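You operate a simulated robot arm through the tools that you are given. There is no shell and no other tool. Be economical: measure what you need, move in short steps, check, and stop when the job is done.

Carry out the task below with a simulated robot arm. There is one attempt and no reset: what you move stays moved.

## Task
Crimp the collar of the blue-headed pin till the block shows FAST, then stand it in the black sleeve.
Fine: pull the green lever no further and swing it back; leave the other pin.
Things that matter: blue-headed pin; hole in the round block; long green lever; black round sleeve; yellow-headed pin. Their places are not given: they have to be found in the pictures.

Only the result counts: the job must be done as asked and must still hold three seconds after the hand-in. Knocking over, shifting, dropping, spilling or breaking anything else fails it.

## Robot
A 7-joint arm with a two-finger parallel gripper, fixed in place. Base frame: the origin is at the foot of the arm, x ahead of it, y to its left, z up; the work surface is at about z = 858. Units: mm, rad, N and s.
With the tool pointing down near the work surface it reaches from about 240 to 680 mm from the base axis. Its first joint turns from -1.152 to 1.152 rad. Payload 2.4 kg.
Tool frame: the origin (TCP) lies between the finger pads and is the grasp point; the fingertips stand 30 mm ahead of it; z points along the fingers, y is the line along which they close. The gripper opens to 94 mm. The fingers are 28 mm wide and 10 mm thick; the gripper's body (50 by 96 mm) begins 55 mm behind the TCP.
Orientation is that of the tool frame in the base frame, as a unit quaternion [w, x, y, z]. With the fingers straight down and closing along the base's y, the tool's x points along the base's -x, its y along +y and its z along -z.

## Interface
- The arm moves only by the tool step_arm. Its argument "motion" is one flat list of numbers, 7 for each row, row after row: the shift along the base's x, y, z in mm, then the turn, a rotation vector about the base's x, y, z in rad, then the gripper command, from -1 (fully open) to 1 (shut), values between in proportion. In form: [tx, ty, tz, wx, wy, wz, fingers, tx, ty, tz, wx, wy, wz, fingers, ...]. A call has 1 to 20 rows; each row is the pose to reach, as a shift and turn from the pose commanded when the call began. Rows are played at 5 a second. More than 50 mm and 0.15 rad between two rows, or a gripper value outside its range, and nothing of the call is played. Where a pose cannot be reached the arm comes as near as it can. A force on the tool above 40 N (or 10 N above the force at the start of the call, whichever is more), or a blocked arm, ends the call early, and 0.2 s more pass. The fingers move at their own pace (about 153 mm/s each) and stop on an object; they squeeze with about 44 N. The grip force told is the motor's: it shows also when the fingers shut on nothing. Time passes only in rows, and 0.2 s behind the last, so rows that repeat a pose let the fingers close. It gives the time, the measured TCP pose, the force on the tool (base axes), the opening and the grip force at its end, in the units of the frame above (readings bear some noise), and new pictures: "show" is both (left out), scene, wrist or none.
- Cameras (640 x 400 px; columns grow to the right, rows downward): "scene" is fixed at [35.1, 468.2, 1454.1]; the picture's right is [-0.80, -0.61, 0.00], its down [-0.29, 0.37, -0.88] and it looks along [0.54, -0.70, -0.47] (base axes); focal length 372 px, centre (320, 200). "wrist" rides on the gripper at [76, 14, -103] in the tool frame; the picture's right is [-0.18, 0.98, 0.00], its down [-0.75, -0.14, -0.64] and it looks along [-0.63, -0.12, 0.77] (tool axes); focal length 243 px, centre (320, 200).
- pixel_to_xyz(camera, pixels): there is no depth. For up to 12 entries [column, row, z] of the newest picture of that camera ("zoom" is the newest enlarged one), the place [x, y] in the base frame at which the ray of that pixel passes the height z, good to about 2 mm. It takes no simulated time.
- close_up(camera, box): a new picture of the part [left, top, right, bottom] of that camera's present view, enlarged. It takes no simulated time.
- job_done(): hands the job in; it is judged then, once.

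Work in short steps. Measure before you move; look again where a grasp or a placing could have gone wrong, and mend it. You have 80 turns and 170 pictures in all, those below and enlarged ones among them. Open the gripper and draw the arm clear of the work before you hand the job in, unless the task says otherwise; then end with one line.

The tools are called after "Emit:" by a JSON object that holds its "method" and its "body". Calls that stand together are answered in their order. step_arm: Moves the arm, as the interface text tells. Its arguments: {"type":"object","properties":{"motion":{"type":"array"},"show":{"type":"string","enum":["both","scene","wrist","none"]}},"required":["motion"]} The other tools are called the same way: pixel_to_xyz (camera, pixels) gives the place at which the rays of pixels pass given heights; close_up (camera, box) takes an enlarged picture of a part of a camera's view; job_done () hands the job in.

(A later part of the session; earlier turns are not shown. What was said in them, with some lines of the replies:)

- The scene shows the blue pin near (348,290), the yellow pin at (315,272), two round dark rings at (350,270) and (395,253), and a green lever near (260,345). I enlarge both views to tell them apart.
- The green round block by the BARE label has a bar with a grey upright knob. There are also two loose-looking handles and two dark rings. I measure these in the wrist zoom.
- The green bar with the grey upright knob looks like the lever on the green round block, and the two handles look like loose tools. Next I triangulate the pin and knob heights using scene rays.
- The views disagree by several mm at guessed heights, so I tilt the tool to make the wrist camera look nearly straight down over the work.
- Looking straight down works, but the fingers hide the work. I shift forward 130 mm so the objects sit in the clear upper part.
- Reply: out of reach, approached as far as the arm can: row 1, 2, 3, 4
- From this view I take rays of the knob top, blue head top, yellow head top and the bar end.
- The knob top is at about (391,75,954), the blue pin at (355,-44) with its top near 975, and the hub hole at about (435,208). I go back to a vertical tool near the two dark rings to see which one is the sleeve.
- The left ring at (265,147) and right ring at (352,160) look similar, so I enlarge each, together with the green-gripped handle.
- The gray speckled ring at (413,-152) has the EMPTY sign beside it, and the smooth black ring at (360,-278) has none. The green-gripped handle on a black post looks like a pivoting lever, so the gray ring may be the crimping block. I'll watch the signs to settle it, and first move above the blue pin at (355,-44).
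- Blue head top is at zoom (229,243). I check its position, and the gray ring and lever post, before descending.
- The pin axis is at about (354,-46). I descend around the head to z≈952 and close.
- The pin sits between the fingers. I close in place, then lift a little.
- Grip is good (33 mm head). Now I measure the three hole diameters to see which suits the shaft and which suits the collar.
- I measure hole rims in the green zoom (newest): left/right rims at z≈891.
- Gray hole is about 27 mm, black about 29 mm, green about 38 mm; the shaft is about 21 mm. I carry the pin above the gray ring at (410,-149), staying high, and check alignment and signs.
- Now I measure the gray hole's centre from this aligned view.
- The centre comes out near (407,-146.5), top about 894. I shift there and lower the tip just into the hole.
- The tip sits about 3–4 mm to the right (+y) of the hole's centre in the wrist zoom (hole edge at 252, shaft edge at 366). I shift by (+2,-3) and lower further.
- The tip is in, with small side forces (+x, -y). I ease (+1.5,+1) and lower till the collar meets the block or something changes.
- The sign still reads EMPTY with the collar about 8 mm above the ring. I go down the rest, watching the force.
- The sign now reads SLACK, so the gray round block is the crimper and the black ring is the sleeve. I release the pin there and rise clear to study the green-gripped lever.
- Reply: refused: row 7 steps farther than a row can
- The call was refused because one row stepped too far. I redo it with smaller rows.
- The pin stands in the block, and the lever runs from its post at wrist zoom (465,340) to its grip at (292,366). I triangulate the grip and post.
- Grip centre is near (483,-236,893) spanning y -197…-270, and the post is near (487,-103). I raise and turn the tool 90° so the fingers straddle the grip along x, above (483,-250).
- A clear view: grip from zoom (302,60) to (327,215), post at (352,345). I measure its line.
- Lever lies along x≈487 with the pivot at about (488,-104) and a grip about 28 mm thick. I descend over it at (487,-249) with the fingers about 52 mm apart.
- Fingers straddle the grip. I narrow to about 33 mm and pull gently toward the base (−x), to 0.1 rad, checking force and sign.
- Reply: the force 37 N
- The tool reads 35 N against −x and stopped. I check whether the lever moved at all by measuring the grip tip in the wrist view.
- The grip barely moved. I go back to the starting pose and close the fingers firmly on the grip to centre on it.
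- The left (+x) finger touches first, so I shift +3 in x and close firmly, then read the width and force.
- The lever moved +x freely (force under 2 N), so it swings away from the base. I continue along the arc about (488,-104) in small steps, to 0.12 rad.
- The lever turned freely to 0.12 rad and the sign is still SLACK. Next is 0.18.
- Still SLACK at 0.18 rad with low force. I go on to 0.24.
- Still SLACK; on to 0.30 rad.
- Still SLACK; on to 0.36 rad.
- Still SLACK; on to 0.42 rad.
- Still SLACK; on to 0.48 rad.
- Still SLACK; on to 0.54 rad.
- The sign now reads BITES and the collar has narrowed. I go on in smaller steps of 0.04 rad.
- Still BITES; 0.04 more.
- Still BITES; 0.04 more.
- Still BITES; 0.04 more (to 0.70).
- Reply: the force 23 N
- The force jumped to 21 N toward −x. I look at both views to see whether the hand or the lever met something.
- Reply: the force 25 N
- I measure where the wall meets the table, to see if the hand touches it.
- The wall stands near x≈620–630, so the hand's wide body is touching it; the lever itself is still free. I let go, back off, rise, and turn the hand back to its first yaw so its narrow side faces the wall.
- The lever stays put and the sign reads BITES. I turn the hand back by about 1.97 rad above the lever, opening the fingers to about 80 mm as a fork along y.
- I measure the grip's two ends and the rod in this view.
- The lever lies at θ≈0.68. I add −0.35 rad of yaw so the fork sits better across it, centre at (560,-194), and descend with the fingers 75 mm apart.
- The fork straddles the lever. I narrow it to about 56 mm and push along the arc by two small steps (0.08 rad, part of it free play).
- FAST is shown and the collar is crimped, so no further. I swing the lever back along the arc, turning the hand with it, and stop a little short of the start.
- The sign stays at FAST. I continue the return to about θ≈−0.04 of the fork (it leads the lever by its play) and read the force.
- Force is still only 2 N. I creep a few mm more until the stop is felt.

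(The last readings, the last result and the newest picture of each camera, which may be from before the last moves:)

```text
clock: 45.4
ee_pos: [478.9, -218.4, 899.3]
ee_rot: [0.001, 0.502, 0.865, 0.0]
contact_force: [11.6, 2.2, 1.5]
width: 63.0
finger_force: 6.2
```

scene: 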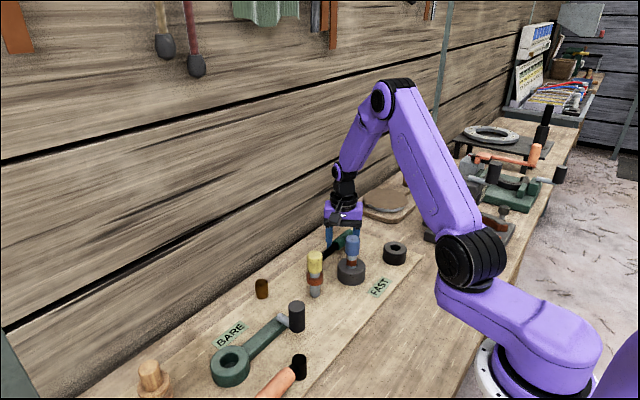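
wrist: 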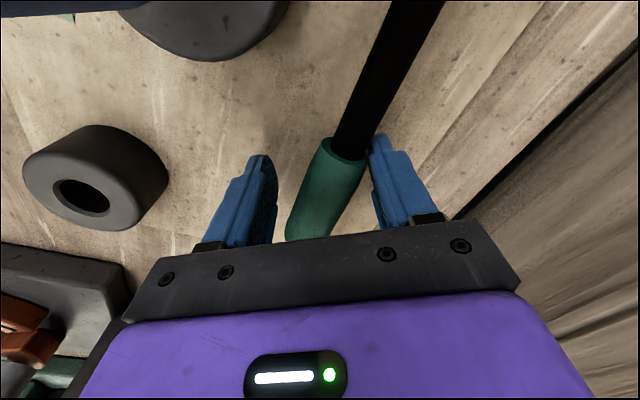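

The force rises to 12 N: the lever is against its start stop. I ease off, open and lift straight up, then look.

Emit:
{"method": "step_arm", "body": {"motion": [5, 0, 0, 0, 0, 0, -0.4, 5, 0, 0, 0, 0, 0, -0.6, 5, 0, 40, 0, 0, 0, -0.6, 5, 0, 85, 0, 0, 0, -0.6, 0, 0, 130, 0, 0, 0, -0.6, -10, 0, 165, 0, 0, 0, -0.6, -10, 0, 165, 0, 0, 0, -0.6]}}

Emit:
{"method": "close_up", "body": {"camera": "scene", "box": [270, 180, 430, 310]}}

Emit:
{"method": "close_up", "body": {"camera": "wrist", "box": [160, 0, 480, 200]}}

```text
clock: 47.0
ee_pos: [467.7, -218.6, 1065.2]
ee_rot: [0.0, 0.502, 0.865, 0.0]
contact_force: [-0.1, -0.6, 0.0]
width: 75.4
finger_force: 0.1
```

scene: 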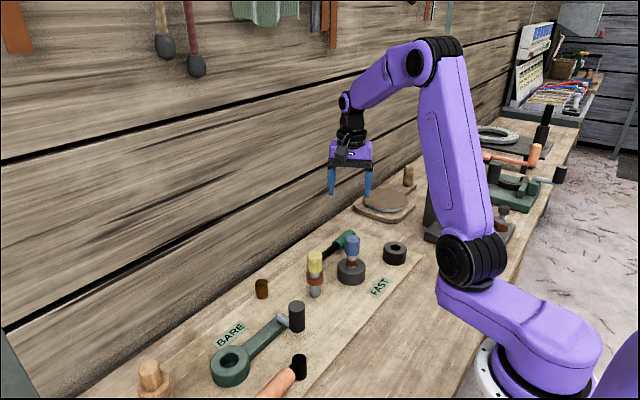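
wrist: 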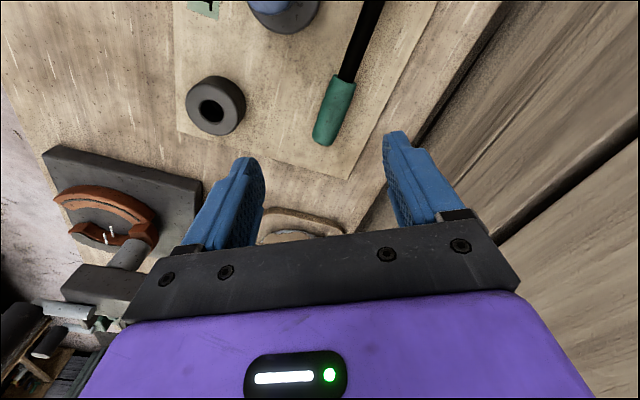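

```text
3.08 times, centred on (350, 245) of scene
```

zoom: 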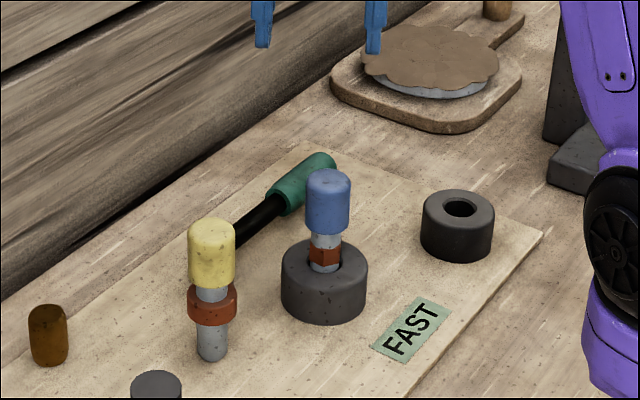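

```text
2.00 times, centred on (320, 100) of wrist
```

zoom: 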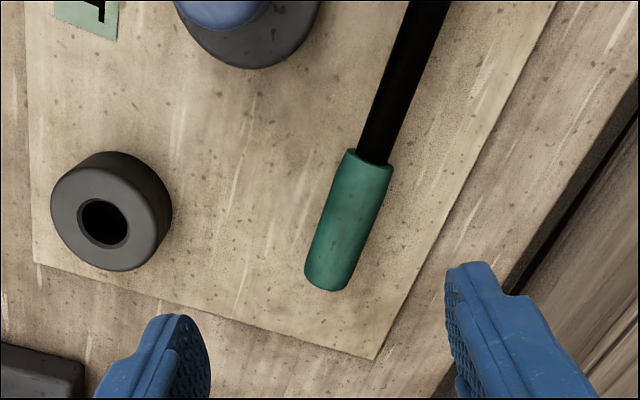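

The lever looks back in place and FAST holds. I check the lever line and the black sleeve centre from here.

Emit:
{"method": "pixel_to_xyz", "body": {"camera": "zoom", "pixels": [[326, 275, 893], [372, 160, 893], [424, 10, 893], [103, 222, 893], [103, 222, 898]]}}

Emit:
{"method": "pixel_to_xyz", "body": {"camera": "scene", "pixels": [[395.5, 247, 893], [352.4, 234.5, 975], [352, 265, 893]]}}

```text
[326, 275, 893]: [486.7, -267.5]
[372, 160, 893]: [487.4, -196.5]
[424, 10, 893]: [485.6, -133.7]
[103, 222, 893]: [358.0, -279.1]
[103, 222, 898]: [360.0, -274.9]
```

```text
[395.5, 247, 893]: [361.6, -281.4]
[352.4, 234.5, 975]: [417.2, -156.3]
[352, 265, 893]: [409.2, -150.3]
```

The lever is back at x≈487. Now I turn the hand to its first yaw and move above the pin at (410,-149).

Emit:
{"method": "step_arm", "body": {"motion": [-7, 9, 0, 0, 0, 0.13, -1, -14, 18, 0, 0, 0, 0.26, -1, -21, 27, 0, 0, 0, 0.39, -1, -29, 36, 0, 0, 0, 0.52, -1, -36, 45, 0, 0, 0, 0.65, -1, -43, 54, 0, 0, 0, 0.78, -1, -50, 62, 0, 0, 0, 0.91, -1, -58, 70, 0, 0, 0, 1.052, -1, -58, 70, 0, 0, 0, 1.052, -1]}}

Emit:
{"method": "close_up", "body": {"camera": "wrist", "box": [220, 40, 420, 190]}}

```text
clock: 49.0
ee_pos: [410.0, -148.0, 1064.0]
ee_rot: [0.001, -0.001, 1.0, 0.0]
contact_force: [-0.2, -0.8, -0.2]
width: 94.0
finger_force: 0.1
```

scene: 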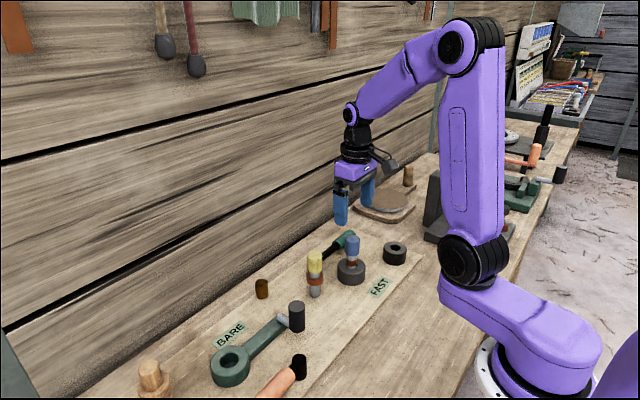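
wrist: 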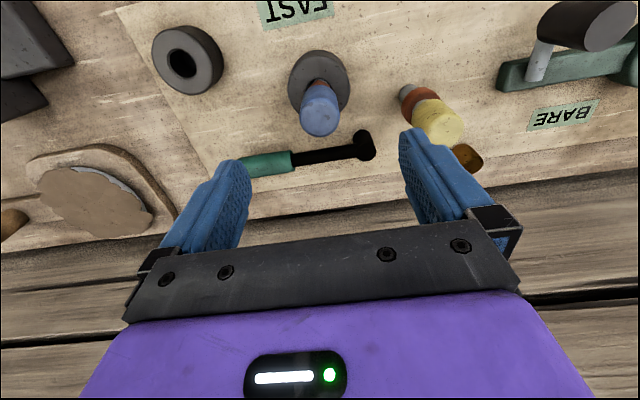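

```text
2.67 times, centred on (320, 115) of wrist
```

zoom: 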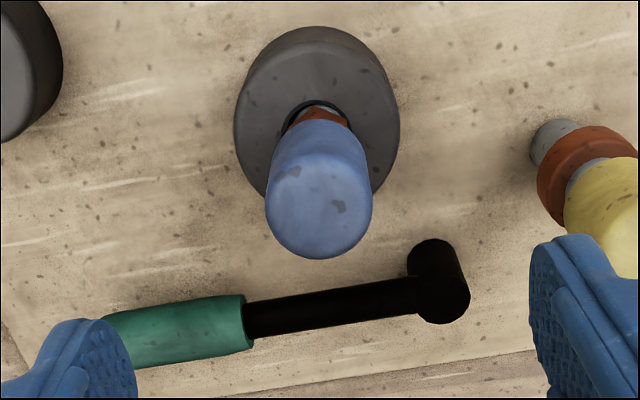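

The head is centred between the fingers. I descend to z≈953, close, and lift slowly by 20 mm first.

Emit:
{"method": "step_arm", "body": {"motion": [0, -1, -40, 0, 0, 0, -0.6, 0, -1, -80, 0, 0, 0, -0.6, 0, -1, -100, 0, 0, 0, -0.6, 0, -1, -111, 0, 0, 0, -0.6, 0, -1, -111, 0, 0, 0, 0, 0, -1, -111, 0, 0, 0, 1, 0, -1, -111, 0, 0, 0, 1, 0, -1, -111, 0, 0, 0, 1, 0, -1, -104, 0, 0, 0, 1, 0, -1, -91, 0, 0, 0, 1]}}

Emit:
{"method": "close_up", "body": {"camera": "scene", "box": [290, 190, 430, 310]}}

```text
clock: 51.2
ee_pos: [410.3, -148.8, 973.0]
ee_rot: [0.0, -0.001, 1.0, 0.0]
contact_force: [-0.3, 0.1, -2.5]
width: 33.3
finger_force: 43.8
```

scene: 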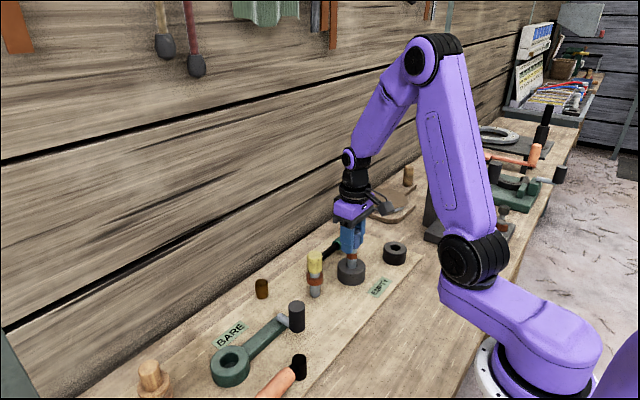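
wrist: 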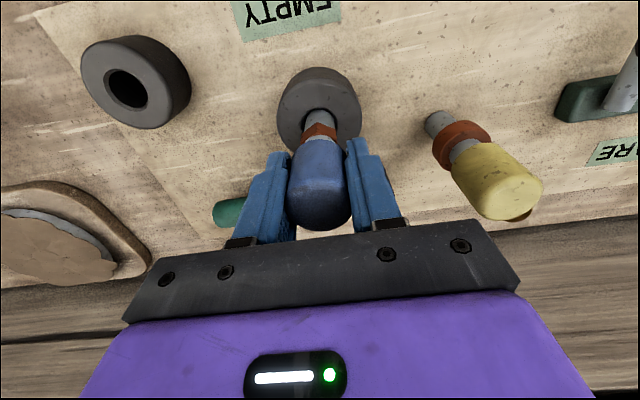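

```text
3.33 times, centred on (360, 250) of scene
```

zoom: 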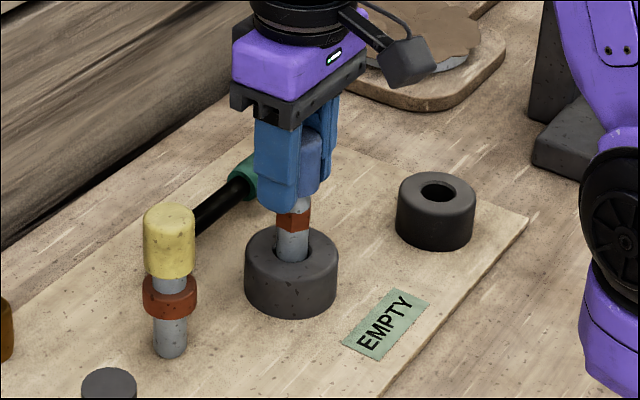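

The pin lifts out cleanly. I raise it to z≈1035 and carry it above the black sleeve at (360,-279).

Emit:
{"method": "step_arm", "body": {"motion": [0, 0, 30, 0, 0, 0, 1, 0, 0, 60, 0, 0, 0, 1, -10, -30, 62, 0, 0, 0, 1, -22, -60, 62, 0, 0, 0, 1, -36, -95, 62, 0, 0, 0, 1, -50, -130, 62, 0, 0, 0, 1, -50, -130, 50, 0, 0, 0, 1, -50, -130, 50, 0, 0, 0, 1]}}

Emit:
{"method": "close_up", "body": {"camera": "scene", "box": [340, 190, 450, 290]}}

Emit:
{"method": "close_up", "body": {"camera": "wrist", "box": [240, 60, 400, 180]}}

```text
clock: 53.0
ee_pos: [359.4, -279.4, 1023.1]
ee_rot: [0.0, -0.001, 1.0, 0.0]
contact_force: [-0.4, 1.0, -1.7]
width: 33.3
finger_force: 43.8
```

scene: 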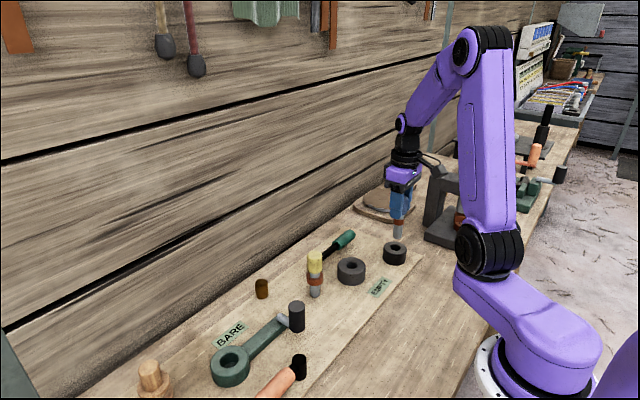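
wrist: 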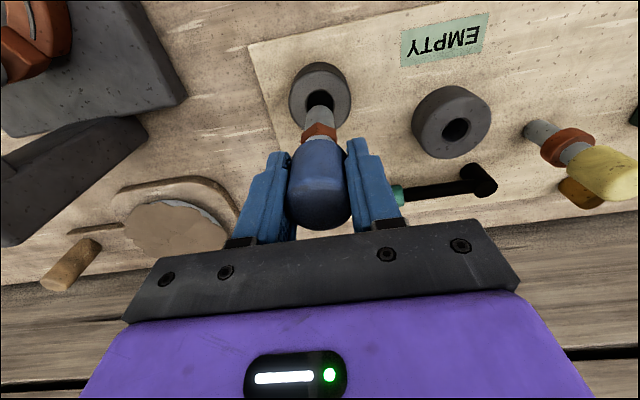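

```text
4.00 times, centred on (395, 240) of scene
```

zoom: 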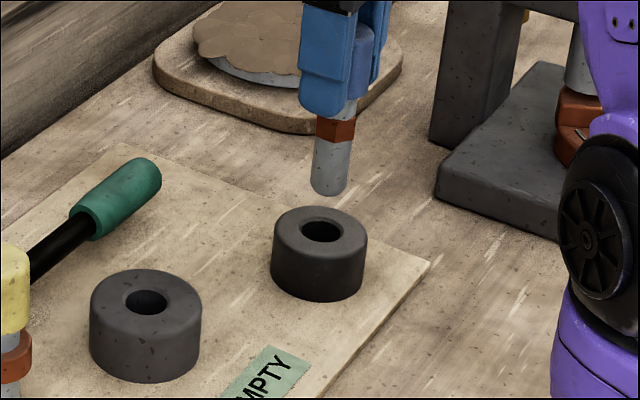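

```text
3.33 times, centred on (320, 120) of wrist
```

zoom: 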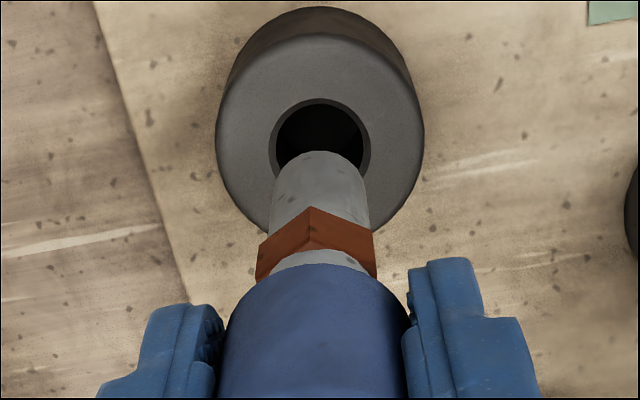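

Alignment looks close. I lower until the tip is just above the sleeve (z≈993) and check again.

Emit:
{"method": "step_arm", "body": {"motion": [0, 0, -15, 0, 0, 0, 1, 0, 0, -30, 0, 0, 0, 1, 0, 0, -30, 0, 0, 0, 1], "show": "none"}}

Emit:
{"method": "close_up", "body": {"camera": "scene", "box": [350, 200, 440, 280]}}

Emit:
{"method": "close_up", "body": {"camera": "wrist", "box": [240, 60, 400, 180]}}

```text
clock: 53.8
ee_pos: [361.0, -279.4, 992.9]
ee_rot: [0.0, 0.0, 1.0, 0.0]
contact_force: [-0.7, 0.5, -2.0]
width: 33.0
finger_force: 44.2
```

```text
5.00 times, centred on (395, 240) of scene
```

zoom: 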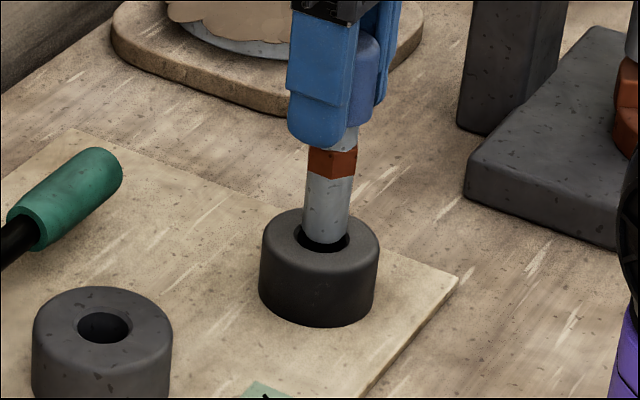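

```text
3.33 times, centred on (320, 120) of wrist
```

zoom: 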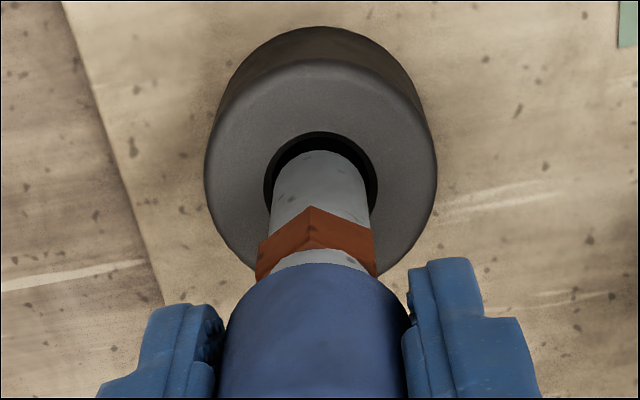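

Laterally centred (hole 265–378, shaft 272–370). I lower 10 mm with a +1 mm x trim and read the forces.

Emit:
{"method": "step_arm", "body": {"motion": [0.5, 0, -5, 0, 0, 0, 1, 1, 0, -11, 0, 0, 0, 1, 1, 0, -11, 0, 0, 0, 1], "show": "none"}}

Emit:
{"method": "close_up", "body": {"camera": "scene", "box": [350, 200, 440, 280]}}

Emit:
{"method": "close_up", "body": {"camera": "wrist", "box": [240, 60, 400, 180]}}

```text
clock: 54.6
ee_pos: [360.6, -280.1, 982.1]
ee_rot: [0.0, -0.002, 1.0, 0.0]
contact_force: [-0.2, -0.7, -3.0]
width: 33.3
finger_force: 43.5
```

```text
5.00 times, centred on (395, 240) of scene
```

zoom: 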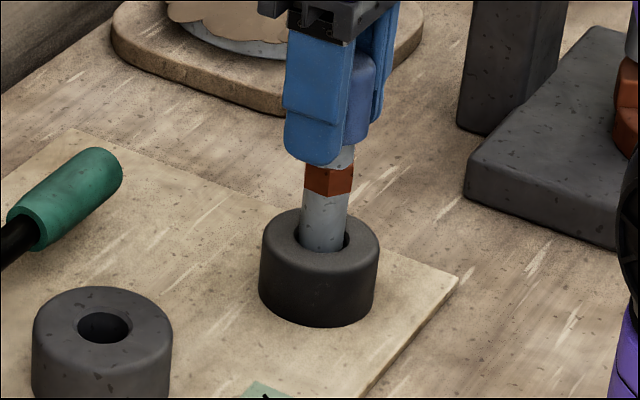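

```text
3.33 times, centred on (320, 120) of wrist
```

zoom: 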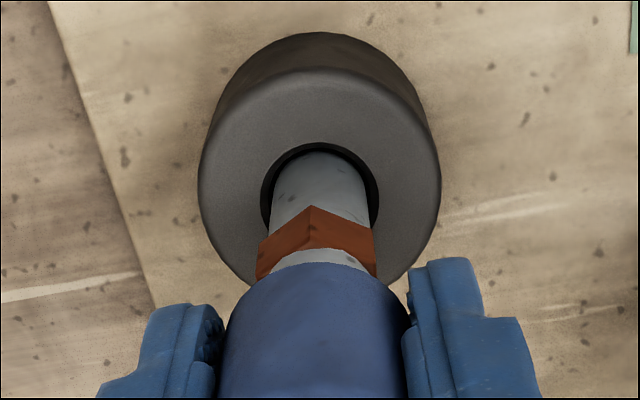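

The tip is inside without contact. I lower on in small steps, watching for the collar or the bottom to bear.

Emit:
{"method": "step_arm", "body": {"motion": [0, 0, -7, 0, 0, 0, 1, 0, 0, -14, 0, 0, 0, 1, 0, 0, -20, 0, 0, 0, 1, 0, 0, -20, 0, 0, 0, 1], "show": "none"}}

Emit:
{"method": "close_up", "body": {"camera": "scene", "box": [350, 200, 440, 280]}}

```text
clock: 55.6
ee_pos: [360.9, -279.0, 961.5]
ee_rot: [0.0, -0.001, 1.0, -0.001]
contact_force: [-0.5, 0.4, -2.6]
width: 33.0
finger_force: 44.0
```

```text
5.00 times, centred on (395, 240) of scene
```

zoom: 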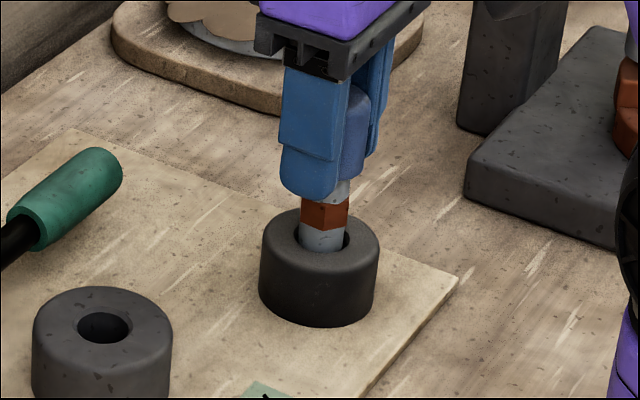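

Collar is now just above the sleeve rim. I lower slowly until the force shows it bearing.

Emit:
{"method": "step_arm", "body": {"motion": [0, 0, -3, 0, 0, 0, 1, 0, 0, -6, 0, 0, 0, 1, 0, 0, -9, 0, 0, 0, 1, 0, 0, -9, 0, 0, 0, 1], "show": "none"}}

Emit:
{"method": "close_up", "body": {"camera": "scene", "box": [350, 200, 440, 280]}}

Emit:
{"method": "close_up", "body": {"camera": "wrist", "box": [240, 60, 400, 180]}}

```text
clock: 56.6
ee_pos: [363.1, -279.2, 954.8]
ee_rot: [0.002, -0.001, 1.0, -0.002]
contact_force: [-2.1, 5.1, 33.6]
width: 33.3
finger_force: 43.5
```

```text
5.00 times, centred on (395, 240) of scene
```

zoom: 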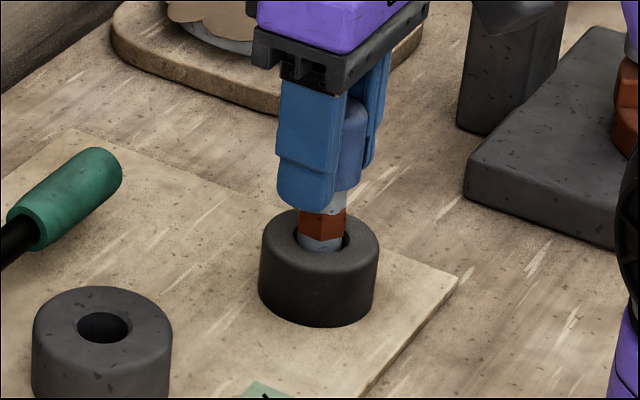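

```text
3.33 times, centred on (320, 120) of wrist
```

zoom: 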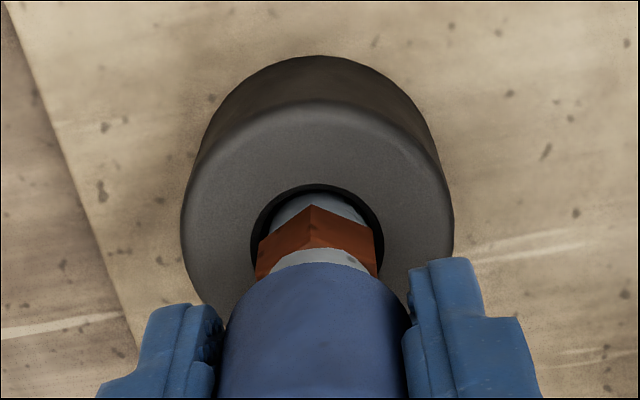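

It bears with 33 N at z≈955, the same level as it stood before, so the tip is on the bottom. I ease up 2 mm, open gently, and look before rising.

Emit:
{"method": "step_arm", "body": {"motion": [-0.5, 0, 1.5, 0, 0, 0, 1, -0.5, 0, 2.5, 0, 0, 0, 1, -0.5, 0, 2.5, 0, 0, 0, 0.25, -0.5, 0, 2.5, 0, 0, 0, 0.1, -0.5, 0, 2.5, 0, 0, 0, -0.2, -0.5, 0, 2.5, 0, 0, 0, -0.2], "show": "wrist"}}

Emit:
{"method": "close_up", "body": {"camera": "scene", "box": [350, 200, 440, 280]}}

```text
clock: 58.0
ee_pos: [360.2, -278.4, 955.6]
ee_rot: [0.0, 0.0, 1.0, -0.001]
contact_force: [1.1, -0.6, 0.3]
width: 56.7
finger_force: 0.0
```

wrist: 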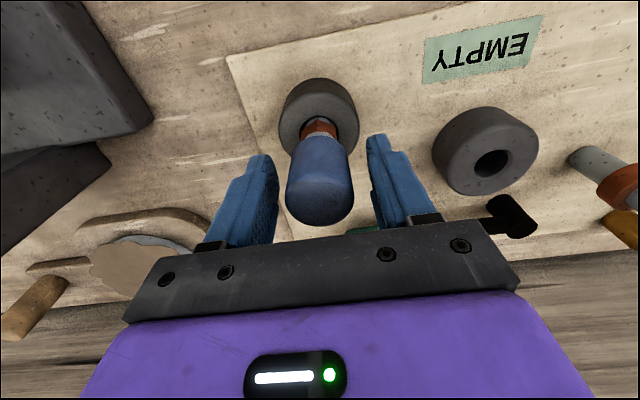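

```text
5.00 times, centred on (395, 240) of scene
```

zoom: 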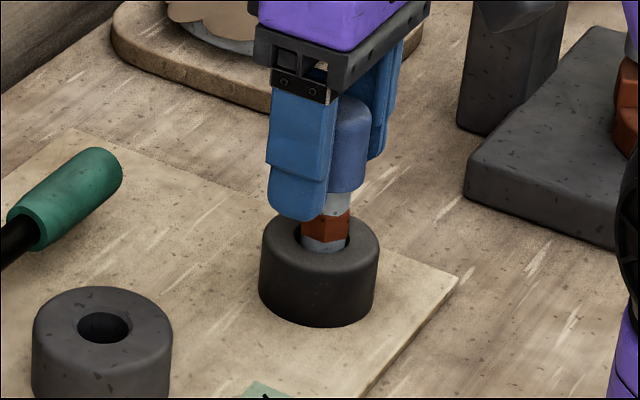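

The pin stands free in the sleeve. I lift straight up, then draw back and look.

Emit:
{"method": "step_arm", "body": {"motion": [0, 0, 0, 0, 0, 0, -0.4, 0, 0, 35, 0, 0, 0, -0.4, 0, 0, 80, 0, 0, 0, -0.4, 0, 0, 120, 0, 0, 0, -0.6, -15, 15, 160, 0, 0, 0, -0.8, -30, 40, 195, 0, 0, 0, -1, -40, 70, 225, 0, 0, 0, -1, -40, 70, 225, 0, 0, 0, -1, -40, 70, 225, 0, 0, 0, -1]}}

Emit:
{"method": "close_up", "body": {"camera": "scene", "box": [270, 190, 430, 310]}}

Emit:
{"method": "close_up", "body": {"camera": "wrist", "box": [180, 0, 480, 200]}}

```text
clock: 60.0
ee_pos: [323.1, -208.8, 1180.9]
ee_rot: [0.0, -0.001, 1.0, 0.0]
contact_force: [-1.1, 0.1, 0.2]
width: 93.9
finger_force: 0.0
```

scene: 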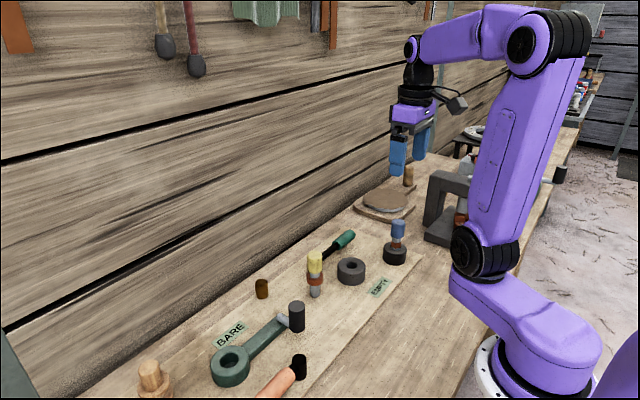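
wrist: 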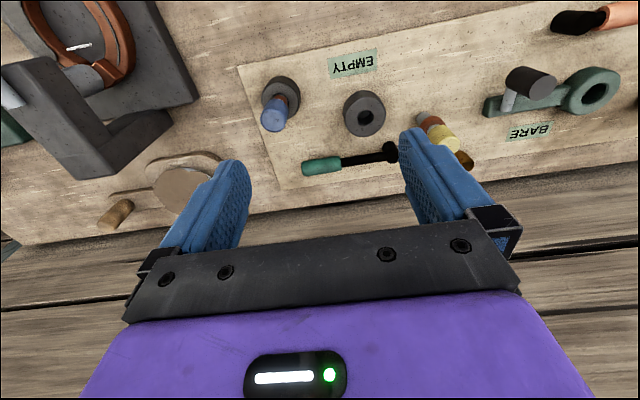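

```text
3.33 times, centred on (350, 250) of scene
```

zoom: 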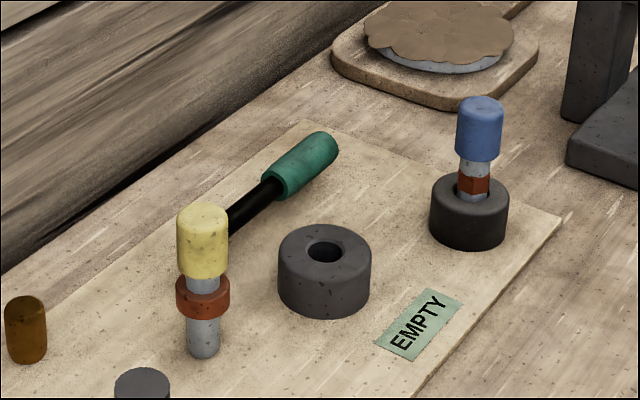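

```text
2.00 times, centred on (330, 100) of wrist
```

zoom: 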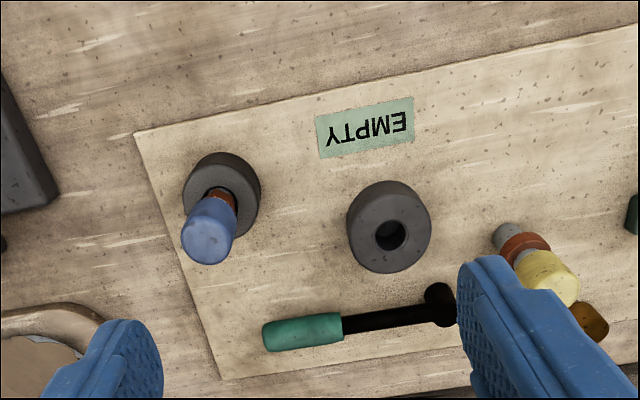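

The blue pin stands in the black sleeve with its collar crimped, the lever is back, and the yellow pin is untouched. The gripper is open and clear, so I hand it in.

Emit:
{"method": "job_done", "body": {}}

```text
The job is handed in.
```

I crimped the blue-headed pin's collar until the block showed FAST, swung the green lever back to its stop, and stood the pin in the black sleeve. I left the yellow-headed pin alone.
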